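You operate a simulated robot arm through the tools that you are given. There is no shell and no other tool. Be economical: measure what you need, move in short steps, check, and stop when the job is done.

The job below is to be done with a simulated robot arm. You get a single attempt, and the scene is never put back.

TASK
Put two of the potato peels from the work table on the silver steel plate there.
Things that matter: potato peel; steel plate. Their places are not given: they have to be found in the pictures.

It is judged by the outcome, as a careful person would: the job done as asked, and still so three seconds after it is handed in. It fails if anything else is knocked over, pushed out of place, dropped, spilled or broken.

THE ROBOT
A 7-joint arm with a two-finger parallel gripper, fixed in place. Base frame: the origin is at the foot of the arm, x ahead of it, y to its left, z up; the work surface is at about z = 0.8. Lengths are in m, angles in degrees, forces in N, time in s.
With the tool pointing down near the work surface it reaches from about 0.3 to 0.7 m from the base axis. Its first joint turns from -66.0 to 66.0 degrees. Payload 1.57 kg.
The TCP is the grasp point between the finger pads, 0.03 m short of the fingertips. In the tool frame z runs along the fingers and y along their closing line. The gripper opens to 0.11 m. The fingers are 0.024 m wide and 0.012 m thick; the gripper's body (0.048 by 0.112 m) begins 0.078 m behind the TCP.
Orientation is that of the tool frame in the base frame, as [roll, pitch, yaw] about the fixed x, y, z axes, in that order (R = Rz(yaw) Ry(pitch) Rx(roll)). With the fingers straight down and closing along the base's y, the tool's x points along the base's -x, its y along +y and its z along -z.

THE INTERFACE
- The arm moves only by the tool nudge_tool. Its arguments are lists of equal length, an entry for each row: "linear": the shift along the tool's x, y, z in units of 300 mm (1.0 is 300 mm), a list of three; "angular": the turn, a rotation vector about the tool's x, y, z in units of 180 degrees (1.0 is 180 degrees), a list of three; "claw": the opening, from 0 (shut) to 1 (fully open). In form: {"linear": [[x, y, z], ...], "angular": [[ax, ay, az], ...], "claw": [claw, ...]}. A call has 1 to 8 rows; each row is the pose to reach, as a shift and turn from the pose commanded when the call began, along the tool's axes at that moment. A call with a number of a shift or a turn outside -1 to 1 is refused whole. Rows are played at 5 a second. More than 0.05 m and 8.6 degrees between two rows, or a gripper value outside its range, and nothing of the call is played. A pose out of reach is approached as far as the arm can. The call stops where the force on the tool passes 40 N (or 10 N more than at its start, if that is more) or the arm is blocked; 0.2 s more then pass. The fingers move at their own pace (about 0.108 m/s each) and stop on an object; they squeeze with about 31 N. The grip force told is the motor's: it shows also when the fingers shut on nothing. Time passes only in rows, and 0.2 s behind the last, so rows that repeat a pose let the fingers close. The reply holds the time, the measured pose of the TCP, the force on the tool along the base axes, the opening and the grip force, in the units named above and with some noise.
- Cameras (640 x 400 px; columns grow to the right, rows downward): "scene" is fixed at [0.1423, -0.3786, 1.4012]; the picture's right is [0.94, -0.35, 0.00], its down [-0.21, -0.55, -0.81] and it looks along [0.28, 0.75, -0.59] (base axes); focal length 356 px, centre (320, 200). "wrist" rides on the gripper at [-0.036, 0, -0.08] in the tool frame; the picture's right is [0.00, -1.00, 0.00], its down [0.97, 0.00, -0.24] and it looks along [0.24, 0.00, 0.97] (tool axes); focal length 218 px, centre (320, 200).
- get_image(camera): a new picture of that camera. It takes no simulated time.
- probe_pixels(camera, pixels): for up to 12 pixels [column, row] of the newest picture of that camera ("zoom" is the newest enlarged one), the place [x, y, z] in the base frame of the surface seen there, good to about 0.002 m. It takes no simulated time.
- zoom(camera, box): a new picture of the part [left, top, right, bottom] of that camera's present view, enlarged. It takes no simulated time.
- job_done(): hands the job in; it is judged then, once.

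Keep the steps short. Do not move on a guess: measure, check each grasp and each placing, and mend mistakes. In all there are 60 turns and 20 pictures (those below and enlarged ones count). Leave the gripper open and the arm clear of the work at the hand-in unless told otherwise, and finish with a single line.

The tools are called after "Call:" as name(argument=value, ...) on one line, values as JSON. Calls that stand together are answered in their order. nudge_tool: Moves the arm, as the interface text tells. Its arguments: {"type":"object","properties":{"linear":{"type":"array"},"angular":{"type":"array"},"claw":{"type":"array"}},"required":["linear","angular","claw"]} The other tools are called the same way: get_image (camera) takes a picture; probe_pixels (camera, pixels) gives the place of the surface under pixels of a picture; zoom (camera, box) takes an enlarged picture of a part of a camera's view; job_done () hands the job in.

At the start:

```text
time_s: 0.0
tcp_pos: [0.3881, 0.1658, 1.0627]
ee_rot: [179.9, 0.1, -180.0]
wrist_force: [0.2, -1.2, 0.2]
opening: 0.1102
gripper_force: 0.0
```

scene: 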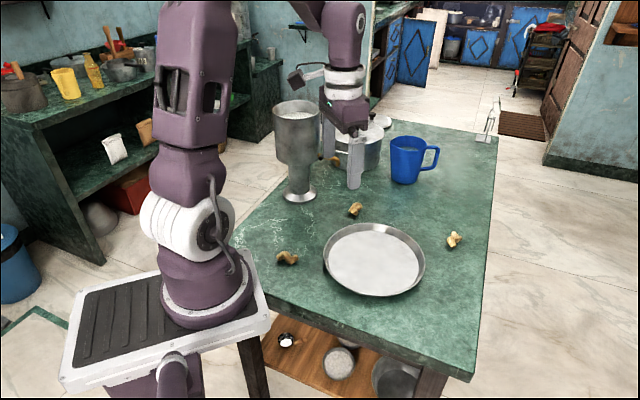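
wrist: 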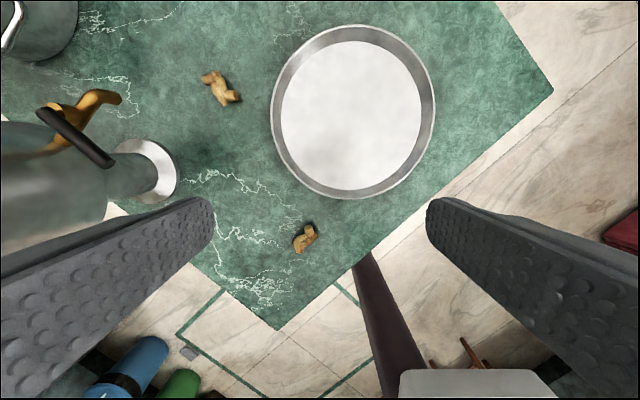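

I see peels at about scene (287,257), (355,208) and (453,239), and the plate at (374,260). I'll enlarge that area and measure it.

Call:
zoom(camera="scene", box=[240, 140, 480, 300])

Call:
probe_pixels(camera="scene", pixels=[[287, 258], [279, 256], [296, 259], [355, 209], [453, 240], [374, 260], [325, 262], [424, 262], [374, 225], [374, 294], [300, 196], [300, 240]])

Call:
probe_pixels(camera="wrist", pixels=[[305, 238], [297, 247], [314, 228], [220, 88], [207, 78], [233, 100], [352, 110], [272, 110], [352, 28], [352, 195], [435, 110], [150, 170]])

```text
2.50 times, centred on (360, 220) of scene
```

zoom: 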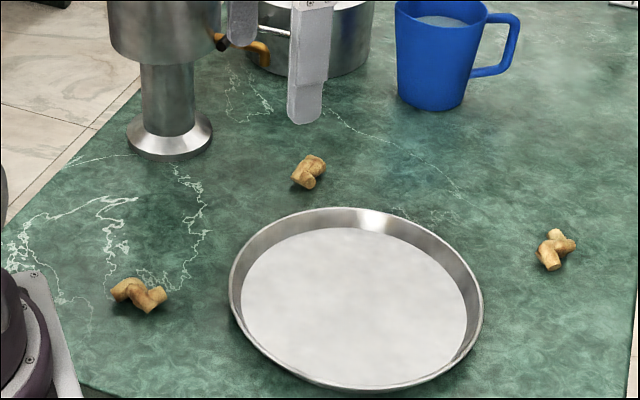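

```text
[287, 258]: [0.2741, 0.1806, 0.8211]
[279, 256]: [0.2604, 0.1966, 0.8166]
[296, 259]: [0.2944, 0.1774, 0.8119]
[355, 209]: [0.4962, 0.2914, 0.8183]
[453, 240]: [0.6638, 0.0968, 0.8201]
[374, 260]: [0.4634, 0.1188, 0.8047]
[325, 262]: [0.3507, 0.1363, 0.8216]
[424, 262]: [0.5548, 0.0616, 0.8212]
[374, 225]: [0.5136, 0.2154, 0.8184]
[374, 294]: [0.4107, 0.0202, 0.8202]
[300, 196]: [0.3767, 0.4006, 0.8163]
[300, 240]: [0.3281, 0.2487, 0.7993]
```

```text
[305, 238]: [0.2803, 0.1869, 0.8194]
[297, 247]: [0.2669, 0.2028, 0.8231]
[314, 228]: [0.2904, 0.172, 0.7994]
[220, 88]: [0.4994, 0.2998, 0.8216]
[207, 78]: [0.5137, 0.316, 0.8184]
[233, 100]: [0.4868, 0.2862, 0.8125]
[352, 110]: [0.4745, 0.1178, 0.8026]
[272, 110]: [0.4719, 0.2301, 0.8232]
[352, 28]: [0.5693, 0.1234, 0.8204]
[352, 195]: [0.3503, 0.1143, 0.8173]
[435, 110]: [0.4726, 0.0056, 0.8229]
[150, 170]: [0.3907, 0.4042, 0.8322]
```

Readings: plate centre is about (0.462, 0.118) with the rim at z≈0.82. The peels are A (0.278, 0.187), B (0.500, 0.300) beside the goblet, and C (0.664, 0.097). A and C have the most free space around them, so I'll take those, starting above C.

Call:
nudge_tool(linear=[[-0.13, -0.033, 0.03], [-0.26, -0.066, 0.07], [-0.39, -0.099, 0.11], [-0.52, -0.131, 0.15], [-0.65, -0.164, 0.19], [-0.78, -0.197, 0.23], [-0.92, -0.23, 0.27], [-0.92, -0.23, 0.27]], angular=[[0, 0, 0], [0, 0, 0], [0, 0, 0], [0, 0, 0], [0, 0, 0], [0, 0, 0], [0, 0, 0], [0, 0, 0]], claw=[1, 1, 1, 1, 1, 1, 1, 1])

Call:
zoom(camera="wrist", box=[240, 120, 400, 220])

```text
time_s: 1.8
tcp_pos: [0.6643, 0.099, 0.9825]
ee_rot: [-180.0, -0.2, -179.9]
wrist_force: [-0.4, -1.1, 0.4]
opening: 0.1097
gripper_force: 0.0
```

```text
4.00 times, centred on (320, 170) of wrist
```

zoom: 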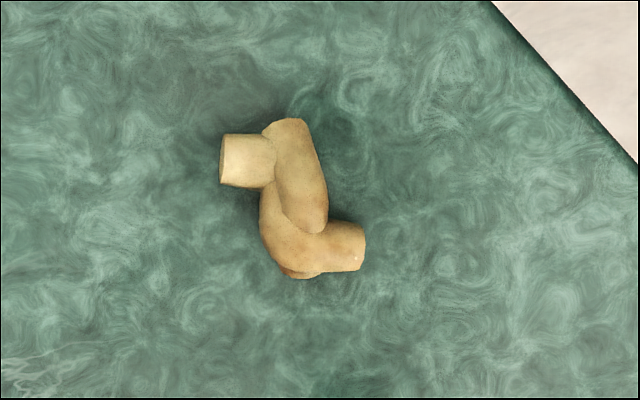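

The peel stands out clearly, so I'll measure its ends, its middle and the table next to it.

Call:
probe_pixels(camera="zoom", pixels=[[293, 198], [228, 160], [355, 247], [290, 127], [292, 268], [260, 200], [322, 200], [305, 170], [420, 200], [180, 200]])

```text
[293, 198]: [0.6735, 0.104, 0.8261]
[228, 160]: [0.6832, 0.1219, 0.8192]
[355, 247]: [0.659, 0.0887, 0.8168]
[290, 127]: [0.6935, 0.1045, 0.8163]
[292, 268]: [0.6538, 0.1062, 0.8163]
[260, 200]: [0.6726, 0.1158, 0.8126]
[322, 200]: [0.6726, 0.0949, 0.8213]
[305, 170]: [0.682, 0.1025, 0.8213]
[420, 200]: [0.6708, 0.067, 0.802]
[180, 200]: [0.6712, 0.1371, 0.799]
```

The peel's centre is (0.673, 0.1045), its top is at 0.826, and the table is at 0.80. I'll centre over it and go down to TCP z≈0.835.

Call:
nudge_tool(linear=[[-0.03, 0.018, 0.1], [-0.03, 0.018, 0.22], [-0.03, 0.018, 0.34], [-0.03, 0.018, 0.43], [-0.03, 0.018, 0.493], [-0.03, 0.018, 0.493]], angular=[[0, 0, 0], [0, 0, 0], [0, 0, 0], [0, 0, 0], [0, 0, 0], [0, 0, 0]], claw=[1, 0.8, 0.7, 0.7, 0.7, 0.7])

```text
time_s: 3.2
tcp_pos: [0.6729, 0.1024, 0.8332]
ee_rot: [-179.9, 0.0, -180.0]
wrist_force: [1.1, 0.7, 0.1]
opening: 0.0769
gripper_force: 0.1
```

I'm in place with no contact force, so I'll close the fingers.

Call:
nudge_tool(linear=[[0, 0.003, 0], [0, 0.003, 0], [0, 0.003, 0], [0, 0.003, 0]], angular=[[0, 0, 0], [0, 0, 0], [0, 0, 0], [0, 0, 0]], claw=[0.4, 0.1, 0, 0])

```text
time_s: 4.2
tcp_pos: [0.6733, 0.1041, 0.8337]
ee_rot: [-180.0, -0.1, 180.0]
wrist_force: [-0.9, 0.1, 0.3]
opening: 0.0287
gripper_force: 31.0
```

The grip holds at an opening of 0.029. I'll lift and carry the peel over the plate.

Call:
nudge_tool(linear=[[0, 0.003, -0.1], [0, 0.003, -0.22], [0.06, 0.005, -0.32], [0.19, 0.01, -0.32], [0.33, 0.015, -0.32], [0.47, 0.02, -0.32], [0.577, 0.02, -0.32], [0.577, 0.02, -0.32]], angular=[[0, 0, 0], [0, 0, 0], [0, 0, 0], [0, 0, 0], [0, 0, 0], [0, 0, 0], [0, 0, 0], [0, 0, 0]], claw=[0, 0, 0, 0, 0, 0, 0, 0])

Call:
get_image(camera="wrist")

```text
time_s: 6.0
tcp_pos: [0.5014, 0.1089, 0.9299]
ee_rot: [-180.0, 0.0, -180.0]
wrist_force: [0.0, 0.6, -0.2]
opening: 0.0001
gripper_force: 21.0
```

```text
15 pictures are left
```

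wrist: 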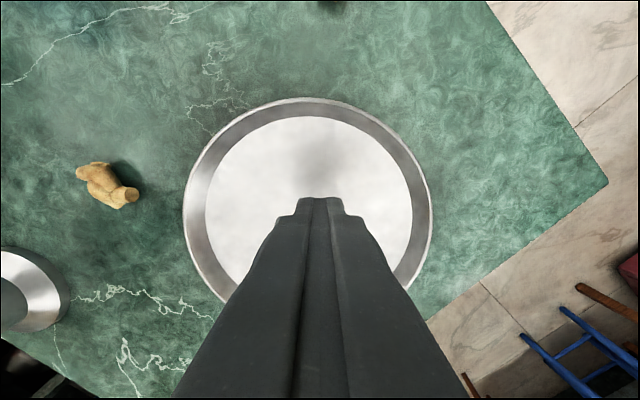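

The opening now reads 0, so the peel slipped out. I'll look at the whole scene to find it.

Call:
get_image(camera="scene")

```text
14 pictures are left
```

scene: 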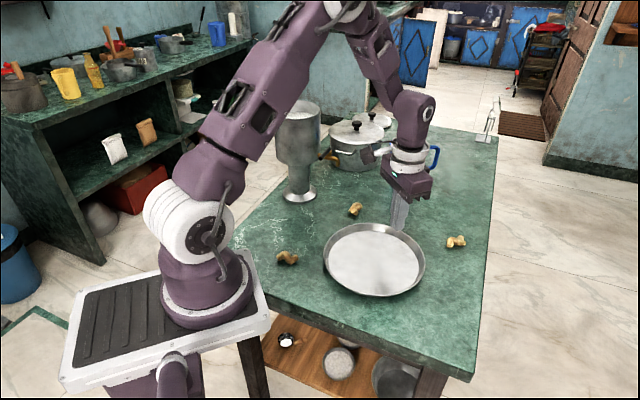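

The peel is still on the table at about (457,242), close to where it was. I'll go back above it with the gripper open and look at it from near.

Call:
nudge_tool(linear=[[-0.08, 0, -0.1], [-0.22, -0.01, -0.15], [-0.36, -0.02, -0.15], [-0.5, -0.02, -0.15], [-0.577, -0.02, -0.15], [-0.577, -0.02, -0.15]], angular=[[0, 0, 0], [0, 0, 0], [0, 0, 0], [0, 0, 0], [0, 0, 0], [0, 0, 0]], claw=[0, 0.3, 0.6, 0.8, 0.8, 0.8])

Call:
zoom(camera="wrist", box=[240, 120, 400, 220])

```text
time_s: 7.4
tcp_pos: [0.6723, 0.1021, 0.974]
ee_rot: [-179.9, -0.1, 180.0]
wrist_force: [-0.2, 0.0, -0.4]
opening: 0.088
gripper_force: 0.1
```

```text
4.00 times, centred on (320, 170) of wrist
```

zoom: 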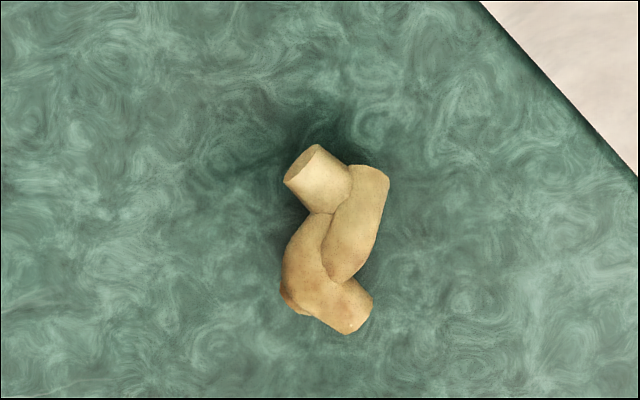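

Call:
probe_pixels(camera="zoom", pixels=[[333, 240], [310, 168], [345, 322], [372, 180], [292, 290], [300, 240], [362, 245], [335, 220], [325, 280], [335, 190]])

```text
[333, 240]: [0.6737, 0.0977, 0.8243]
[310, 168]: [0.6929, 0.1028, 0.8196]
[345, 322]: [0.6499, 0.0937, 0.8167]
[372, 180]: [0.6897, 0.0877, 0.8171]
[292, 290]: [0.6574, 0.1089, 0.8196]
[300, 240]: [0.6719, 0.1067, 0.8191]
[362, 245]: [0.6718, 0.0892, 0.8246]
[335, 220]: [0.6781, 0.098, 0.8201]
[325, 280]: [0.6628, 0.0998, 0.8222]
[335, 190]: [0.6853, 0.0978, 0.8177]
```

It has turned so its long axis lies roughly along x, tilted by about 9°, with its centre at (0.672, 0.098). I'll turn the tool about 8° to match and go down a little lower this time.

Call:
nudge_tool(linear=[[0, -0.014, 0.1], [0, -0.014, 0.22], [0, -0.014, 0.34], [0, -0.014, 0.42], [0, -0.014, 0.475], [0, -0.014, 0.475]], angular=[[0, 0, 0.02], [0, 0, 0.045], [0, 0, 0.045], [0, 0, 0.045], [0, 0, 0.045], [0, 0, 0.045]], claw=[0.7, 0.6, 0.6, 0.6, 0.6, 0.6])

Call:
nudge_tool(linear=[[0, 0, 0], [0, 0, 0], [0, 0, 0], [0, 0, 0], [0, 0, 0], [0, 0, 0]], angular=[[0, 0, 0], [0, 0, 0], [0, 0, 0], [0, 0, 0], [0, 0, 0], [0, 0, 0]], claw=[0.4, 0.25, 0.1, 0, 0, 0])

```text
time_s: 8.8
tcp_pos: [0.6736, 0.097, 0.8326]
ee_rot: [179.9, 0.0, 172.0]
wrist_force: [0.1, 0.9, -0.4]
opening: 0.066
gripper_force: 0.0
```

```text
time_s: 10.2
tcp_pos: [0.6726, 0.0981, 0.8329]
ee_rot: [180.0, 0.0, 171.9]
wrist_force: [0.6, 0.5, 1.6]
opening: 0.0286
gripper_force: 30.8
```

It's gripped at 0.0286. I'll do a slow, short lift and read the opening.

Call:
nudge_tool(linear=[[0, 0, -0.015], [0, 0, -0.03], [0, 0, -0.05], [0, 0, -0.07], [0, 0, -0.1], [0, 0, -0.13], [0, 0, -0.16], [0, 0, -0.16]], angular=[[0, 0, 0], [0, 0, 0], [0, 0, 0], [0, 0, 0], [0, 0, 0], [0, 0, 0], [0, 0, 0], [0, 0, 0]], claw=[0, 0, 0, 0, 0, 0, 0, 0])

Call:
zoom(camera="scene", box=[400, 180, 500, 260])

```text
time_s: 12.0
tcp_pos: [0.6728, 0.0995, 0.8811]
ee_rot: [180.0, 0.0, 171.9]
wrist_force: [-0.6, 0.2, -0.7]
opening: 0.0287
gripper_force: 31.0
```

```text
5.00 times, centred on (450, 220) of scene
```

zoom: 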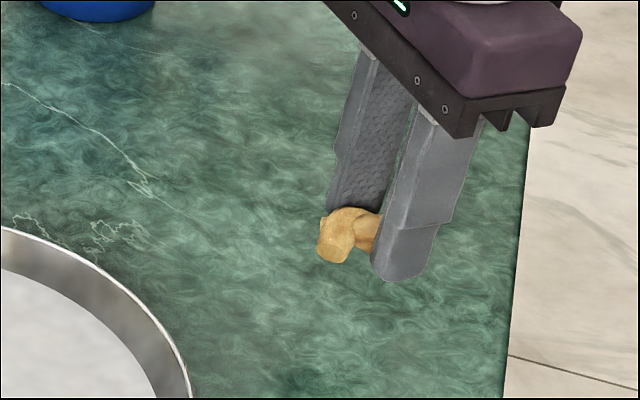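

The peel is held between the fingers, just off the table. I'll carry it to the plate at (0.50, 0.11), a little higher.

Call:
nudge_tool(linear=[[0.04, -0.003, -0.03], [0.12, -0.01, -0.05], [0.22, -0.017, -0.05], [0.32, -0.024, -0.05], [0.42, -0.032, -0.05], [0.51, -0.039, -0.05], [0.576, -0.044, -0.05], [0.576, -0.044, -0.05]], angular=[[0, 0, 0], [0, 0, 0], [0, 0, 0], [0, 0, 0], [0, 0, 0], [0, 0, 0], [0, 0, 0], [0, 0, 0]], claw=[0, 0, 0, 0, 0, 0, 0, 0])

```text
time_s: 13.8
tcp_pos: [0.5006, 0.1088, 0.8963]
ee_rot: [179.9, 0.0, 171.9]
wrist_force: [0.4, -0.3, -0.3]
opening: 0.0285
gripper_force: 30.3
```

It's still held and is over the plate. I'll lower to TCP z≈0.838, open part way, and rise.

Call:
nudge_tool(linear=[[0, 0, 0.07], [0, 0, 0.13], [0, 0, 0.17], [0, 0, 0.193], [0, 0, 0.193]], angular=[[0, 0, 0], [0, 0, 0], [0, 0, 0], [0, 0, 0], [0, 0, 0]], claw=[0, 0, 0, 0, 0])

Call:
nudge_tool(linear=[[0, 0, 0], [0, 0, 0], [0, 0, 0], [0, 0, -0.08], [0, 0, -0.2], [0, 0, -0.34], [0, 0, -0.48], [0, 0, -0.48]], angular=[[0, 0, 0], [0, 0, 0], [0, 0, 0], [0, 0, 0], [0, 0, 0], [0, 0, 0], [0, 0, 0], [0, 0, 0]], claw=[0.4, 0.6, 0.6, 0.6, 0.6, 0.6, 0.6, 0.6])

Call:
get_image(camera="wrist")

```text
time_s: 15.0
tcp_pos: [0.5014, 0.1104, 0.838]
ee_rot: [-179.9, 0.0, 171.9]
wrist_force: [0.3, 0.7, -1.3]
opening: 0.0286
gripper_force: 30.1
```

```text
time_s: 16.8
tcp_pos: [0.4986, 0.1086, 0.9825]
ee_rot: [180.0, 0.0, 171.9]
wrist_force: [0.1, 0.0, -0.5]
opening: 0.066
gripper_force: 0.1
```

```text
11 pictures are left
```

wrist: 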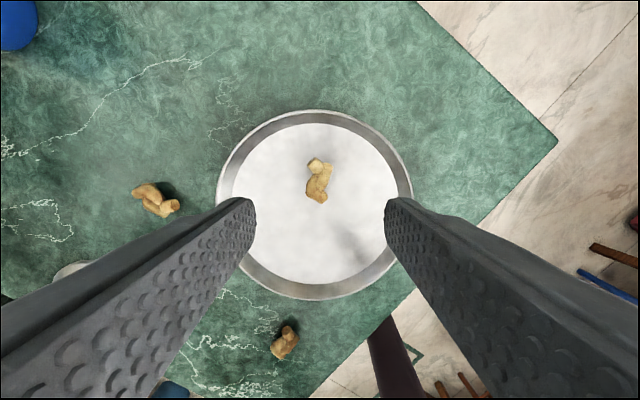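

The first peel lies on the plate. Next I'll move above peel A at about (0.278, 0.187).

Call:
nudge_tool(linear=[[0.12, 0.024, 0], [0.24, 0.049, 0], [0.36, 0.073, 0], [0.48, 0.097, 0], [0.6, 0.122, 0], [0.7, 0.142, 0], [0.765, 0.155, 0], [0.765, 0.155, 0]], angular=[[0, 0, 0], [0, 0, 0], [0, 0, 0], [0, 0, 0], [0, 0, 0], [0, 0, 0], [0, 0, 0], [0, 0, 0]], claw=[0.6, 0.6, 0.6, 0.6, 0.6, 0.6, 0.6, 0.6])

Call:
zoom(camera="wrist", box=[240, 120, 400, 220])

```text
time_s: 18.6
tcp_pos: [0.2783, 0.1876, 0.9793]
ee_rot: [179.9, 0.0, 172.0]
wrist_force: [-0.4, -0.5, 0.3]
opening: 0.0661
gripper_force: 0.2
```

```text
4.00 times, centred on (320, 170) of wrist
```

zoom: 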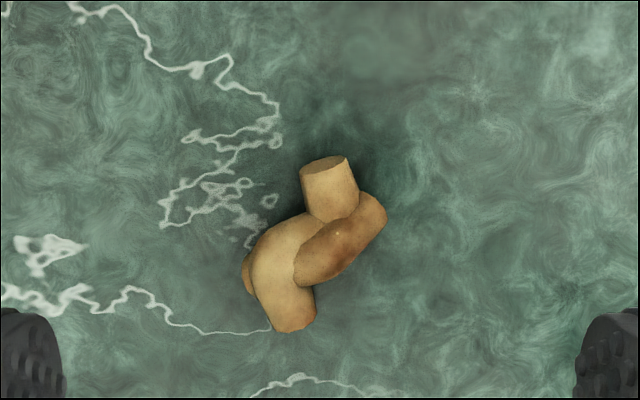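

This peel has the same shape, but its long axis is turned about 33° further in the picture. I'll measure it.

Call:
probe_pixels(camera="zoom", pixels=[[318, 242], [325, 165], [380, 208], [250, 275], [295, 325], [275, 230], [340, 262], [300, 235], [450, 240], [180, 260]])

```text
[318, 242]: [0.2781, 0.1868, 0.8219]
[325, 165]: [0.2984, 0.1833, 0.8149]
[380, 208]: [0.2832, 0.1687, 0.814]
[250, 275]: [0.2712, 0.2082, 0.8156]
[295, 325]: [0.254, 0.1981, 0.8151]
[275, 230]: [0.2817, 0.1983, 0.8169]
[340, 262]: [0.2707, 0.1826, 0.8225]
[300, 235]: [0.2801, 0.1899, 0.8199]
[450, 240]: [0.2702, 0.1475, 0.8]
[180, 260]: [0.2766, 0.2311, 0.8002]
```

The centre is about (0.277, 0.190). I'll turn the tool 33° and go down around the peel with the fingers part open.

Call:
nudge_tool(linear=[[0.007, 0.007, 0.05], [0.007, 0.007, 0.13], [0.007, 0.007, 0.21], [0.007, 0.007, 0.3], [0.007, 0.007, 0.38], [0.007, 0.007, 0.45], [0.007, 0.007, 0.497], [0.007, 0.007, 0.497]], angular=[[0, 0, 0.037], [0, 0, 0.074], [0, 0, 0.111], [0, 0, 0.148], [0, 0, 0.183], [0, 0, 0.183], [0, 0, 0.183], [0, 0, 0.183]], claw=[0.6, 0.6, 0.6, 0.6, 0.6, 0.6, 0.6, 0.6])

Call:
nudge_tool(linear=[[0, 0, 0], [0, 0, 0], [0, 0, 0], [0, 0, 0], [0, 0, 0], [0, 0, 0]], angular=[[0, 0, 0], [0, 0, 0], [0, 0, 0], [0, 0, 0], [0, 0, 0], [0, 0, 0]], claw=[0.4, 0.25, 0.1, 0, 0, 0])

Call:
nudge_tool(linear=[[0, 0, -0.015], [0, 0, -0.03], [0, 0, -0.05], [0, 0, -0.08], [0, 0, -0.12], [0, 0, -0.16], [0, 0, -0.21], [0, 0, -0.21]], angular=[[0, 0, 0], [0, 0, 0], [0, 0, 0], [0, 0, 0], [0, 0, 0], [0, 0, 0], [0, 0, 0], [0, 0, 0]], claw=[0, 0, 0, 0, 0, 0, 0, 0])

```text
time_s: 20.4
tcp_pos: [0.2791, 0.1915, 0.8315]
ee_rot: [180.0, 0.1, 139.0]
wrist_force: [0.8, -0.4, -0.2]
opening: 0.0662
gripper_force: 0.1
```

```text
time_s: 21.8
tcp_pos: [0.2787, 0.1906, 0.8321]
ee_rot: [-180.0, 0.0, 139.0]
wrist_force: [0.3, 0.2, -0.6]
opening: 0.0285
gripper_force: 30.7
```

```text
time_s: 23.6
tcp_pos: [0.2791, 0.1904, 0.8951]
ee_rot: [180.0, 0.0, 139.1]
wrist_force: [0.0, 1.1, -0.3]
opening: 0.0283
gripper_force: 31.3
```

It's held at 0.0284. I'll carry it to (0.425, 0.125) over the plate, clear of the first peel.

Call:
nudge_tool(linear=[[-0.04, 0.012, 0], [-0.12, 0.036, 0], [-0.21, 0.063, 0], [-0.3, 0.09, 0], [-0.39, 0.118, 0], [-0.46, 0.139, 0], [-0.511, 0.154, 0], [-0.511, 0.154, 0]], angular=[[0, 0, 0], [0, 0, 0], [0, 0, 0], [0, 0, 0], [0, 0, 0], [0, 0, 0], [0, 0, 0], [0, 0, 0]], claw=[0, 0, 0, 0, 0, 0, 0, 0])

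Call:
get_image(camera="scene")

```text
time_s: 25.4
tcp_pos: [0.4255, 0.1251, 0.8959]
ee_rot: [180.0, 0.0, 139.1]
wrist_force: [0.1, -0.2, -0.2]
opening: 0.0284
gripper_force: 30.7
```

```text
9 pictures are left
```

scene: 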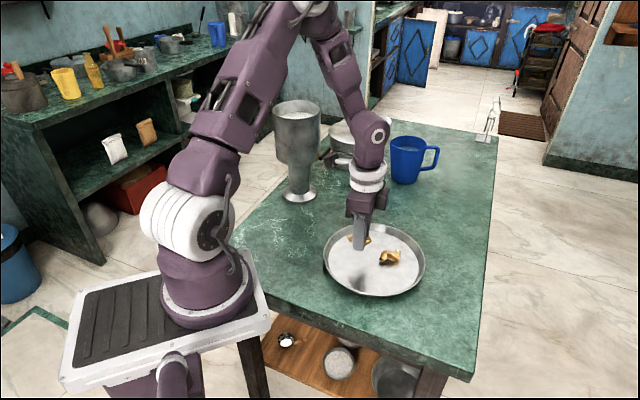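

The peel is still gripped and over the plate. I'll lower it, open, and rise.

Call:
nudge_tool(linear=[[0, 0, 0.07], [0, 0, 0.13], [0, 0, 0.17], [0, 0, 0.193], [0, 0, 0.193]], angular=[[0, 0, 0], [0, 0, 0], [0, 0, 0], [0, 0, 0], [0, 0, 0]], claw=[0, 0, 0, 0, 0])

Call:
nudge_tool(linear=[[0, 0, 0], [0, 0, 0], [0, 0, 0], [0, 0, -0.08], [0, 0, -0.2], [0, 0, -0.34], [0, 0, -0.48], [0, 0, -0.6]], angular=[[0, 0, 0], [0, 0, 0], [0, 0, 0], [0, 0, 0], [0, 0, 0], [0, 0, 0], [0, 0, 0], [0, 0, 0]], claw=[0.4, 0.5, 0.5, 0.5, 0.5, 0.5, 0.7, 1.0])

Call:
get_image(camera="wrist")

Call:
get_image(camera="scene")

```text
time_s: 26.6
tcp_pos: [0.4255, 0.1254, 0.8362]
ee_rot: [-180.0, 0.0, 138.9]
wrist_force: [-0.4, 0.0, 0.4]
opening: 0.0287
gripper_force: 31.1
```

```text
time_s: 28.4
tcp_pos: [0.4234, 0.1263, 1.0177]
ee_rot: [180.0, 0.0, 139.1]
wrist_force: [-0.1, 0.3, -0.1]
opening: 0.1098
gripper_force: 0.1
```

```text
8 pictures are left
```

wrist: 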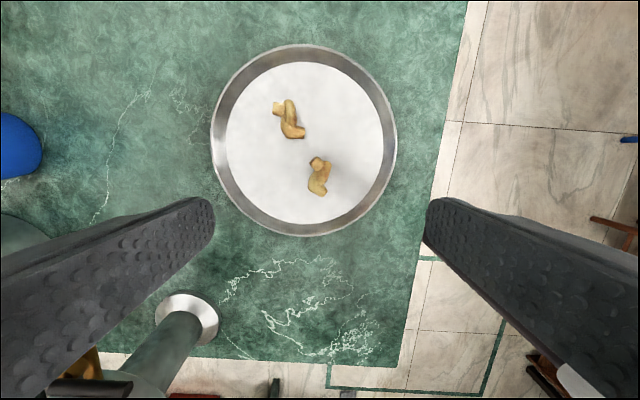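

```text
7 pictures are left
```

scene: 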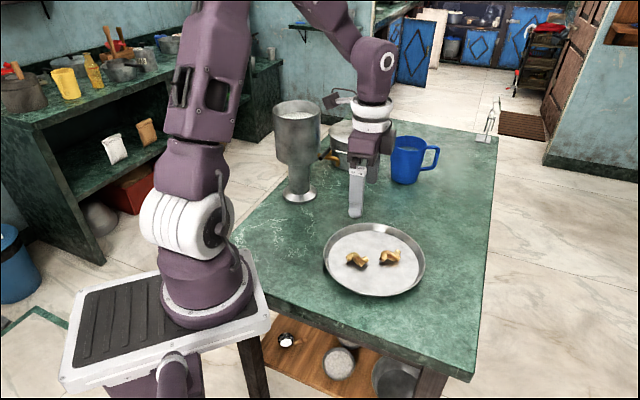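

Both peels lie on the plate. The plate, goblet, pot and mug stand where they were, and the gripper is open and clear. I'll hand the job in.

Call:
job_done()

```text
The job is handed in.
```

Two potato peels are on the steel plate and the job is handed in; one slipped from the gripper back onto the table during the first lift and was picked up again.
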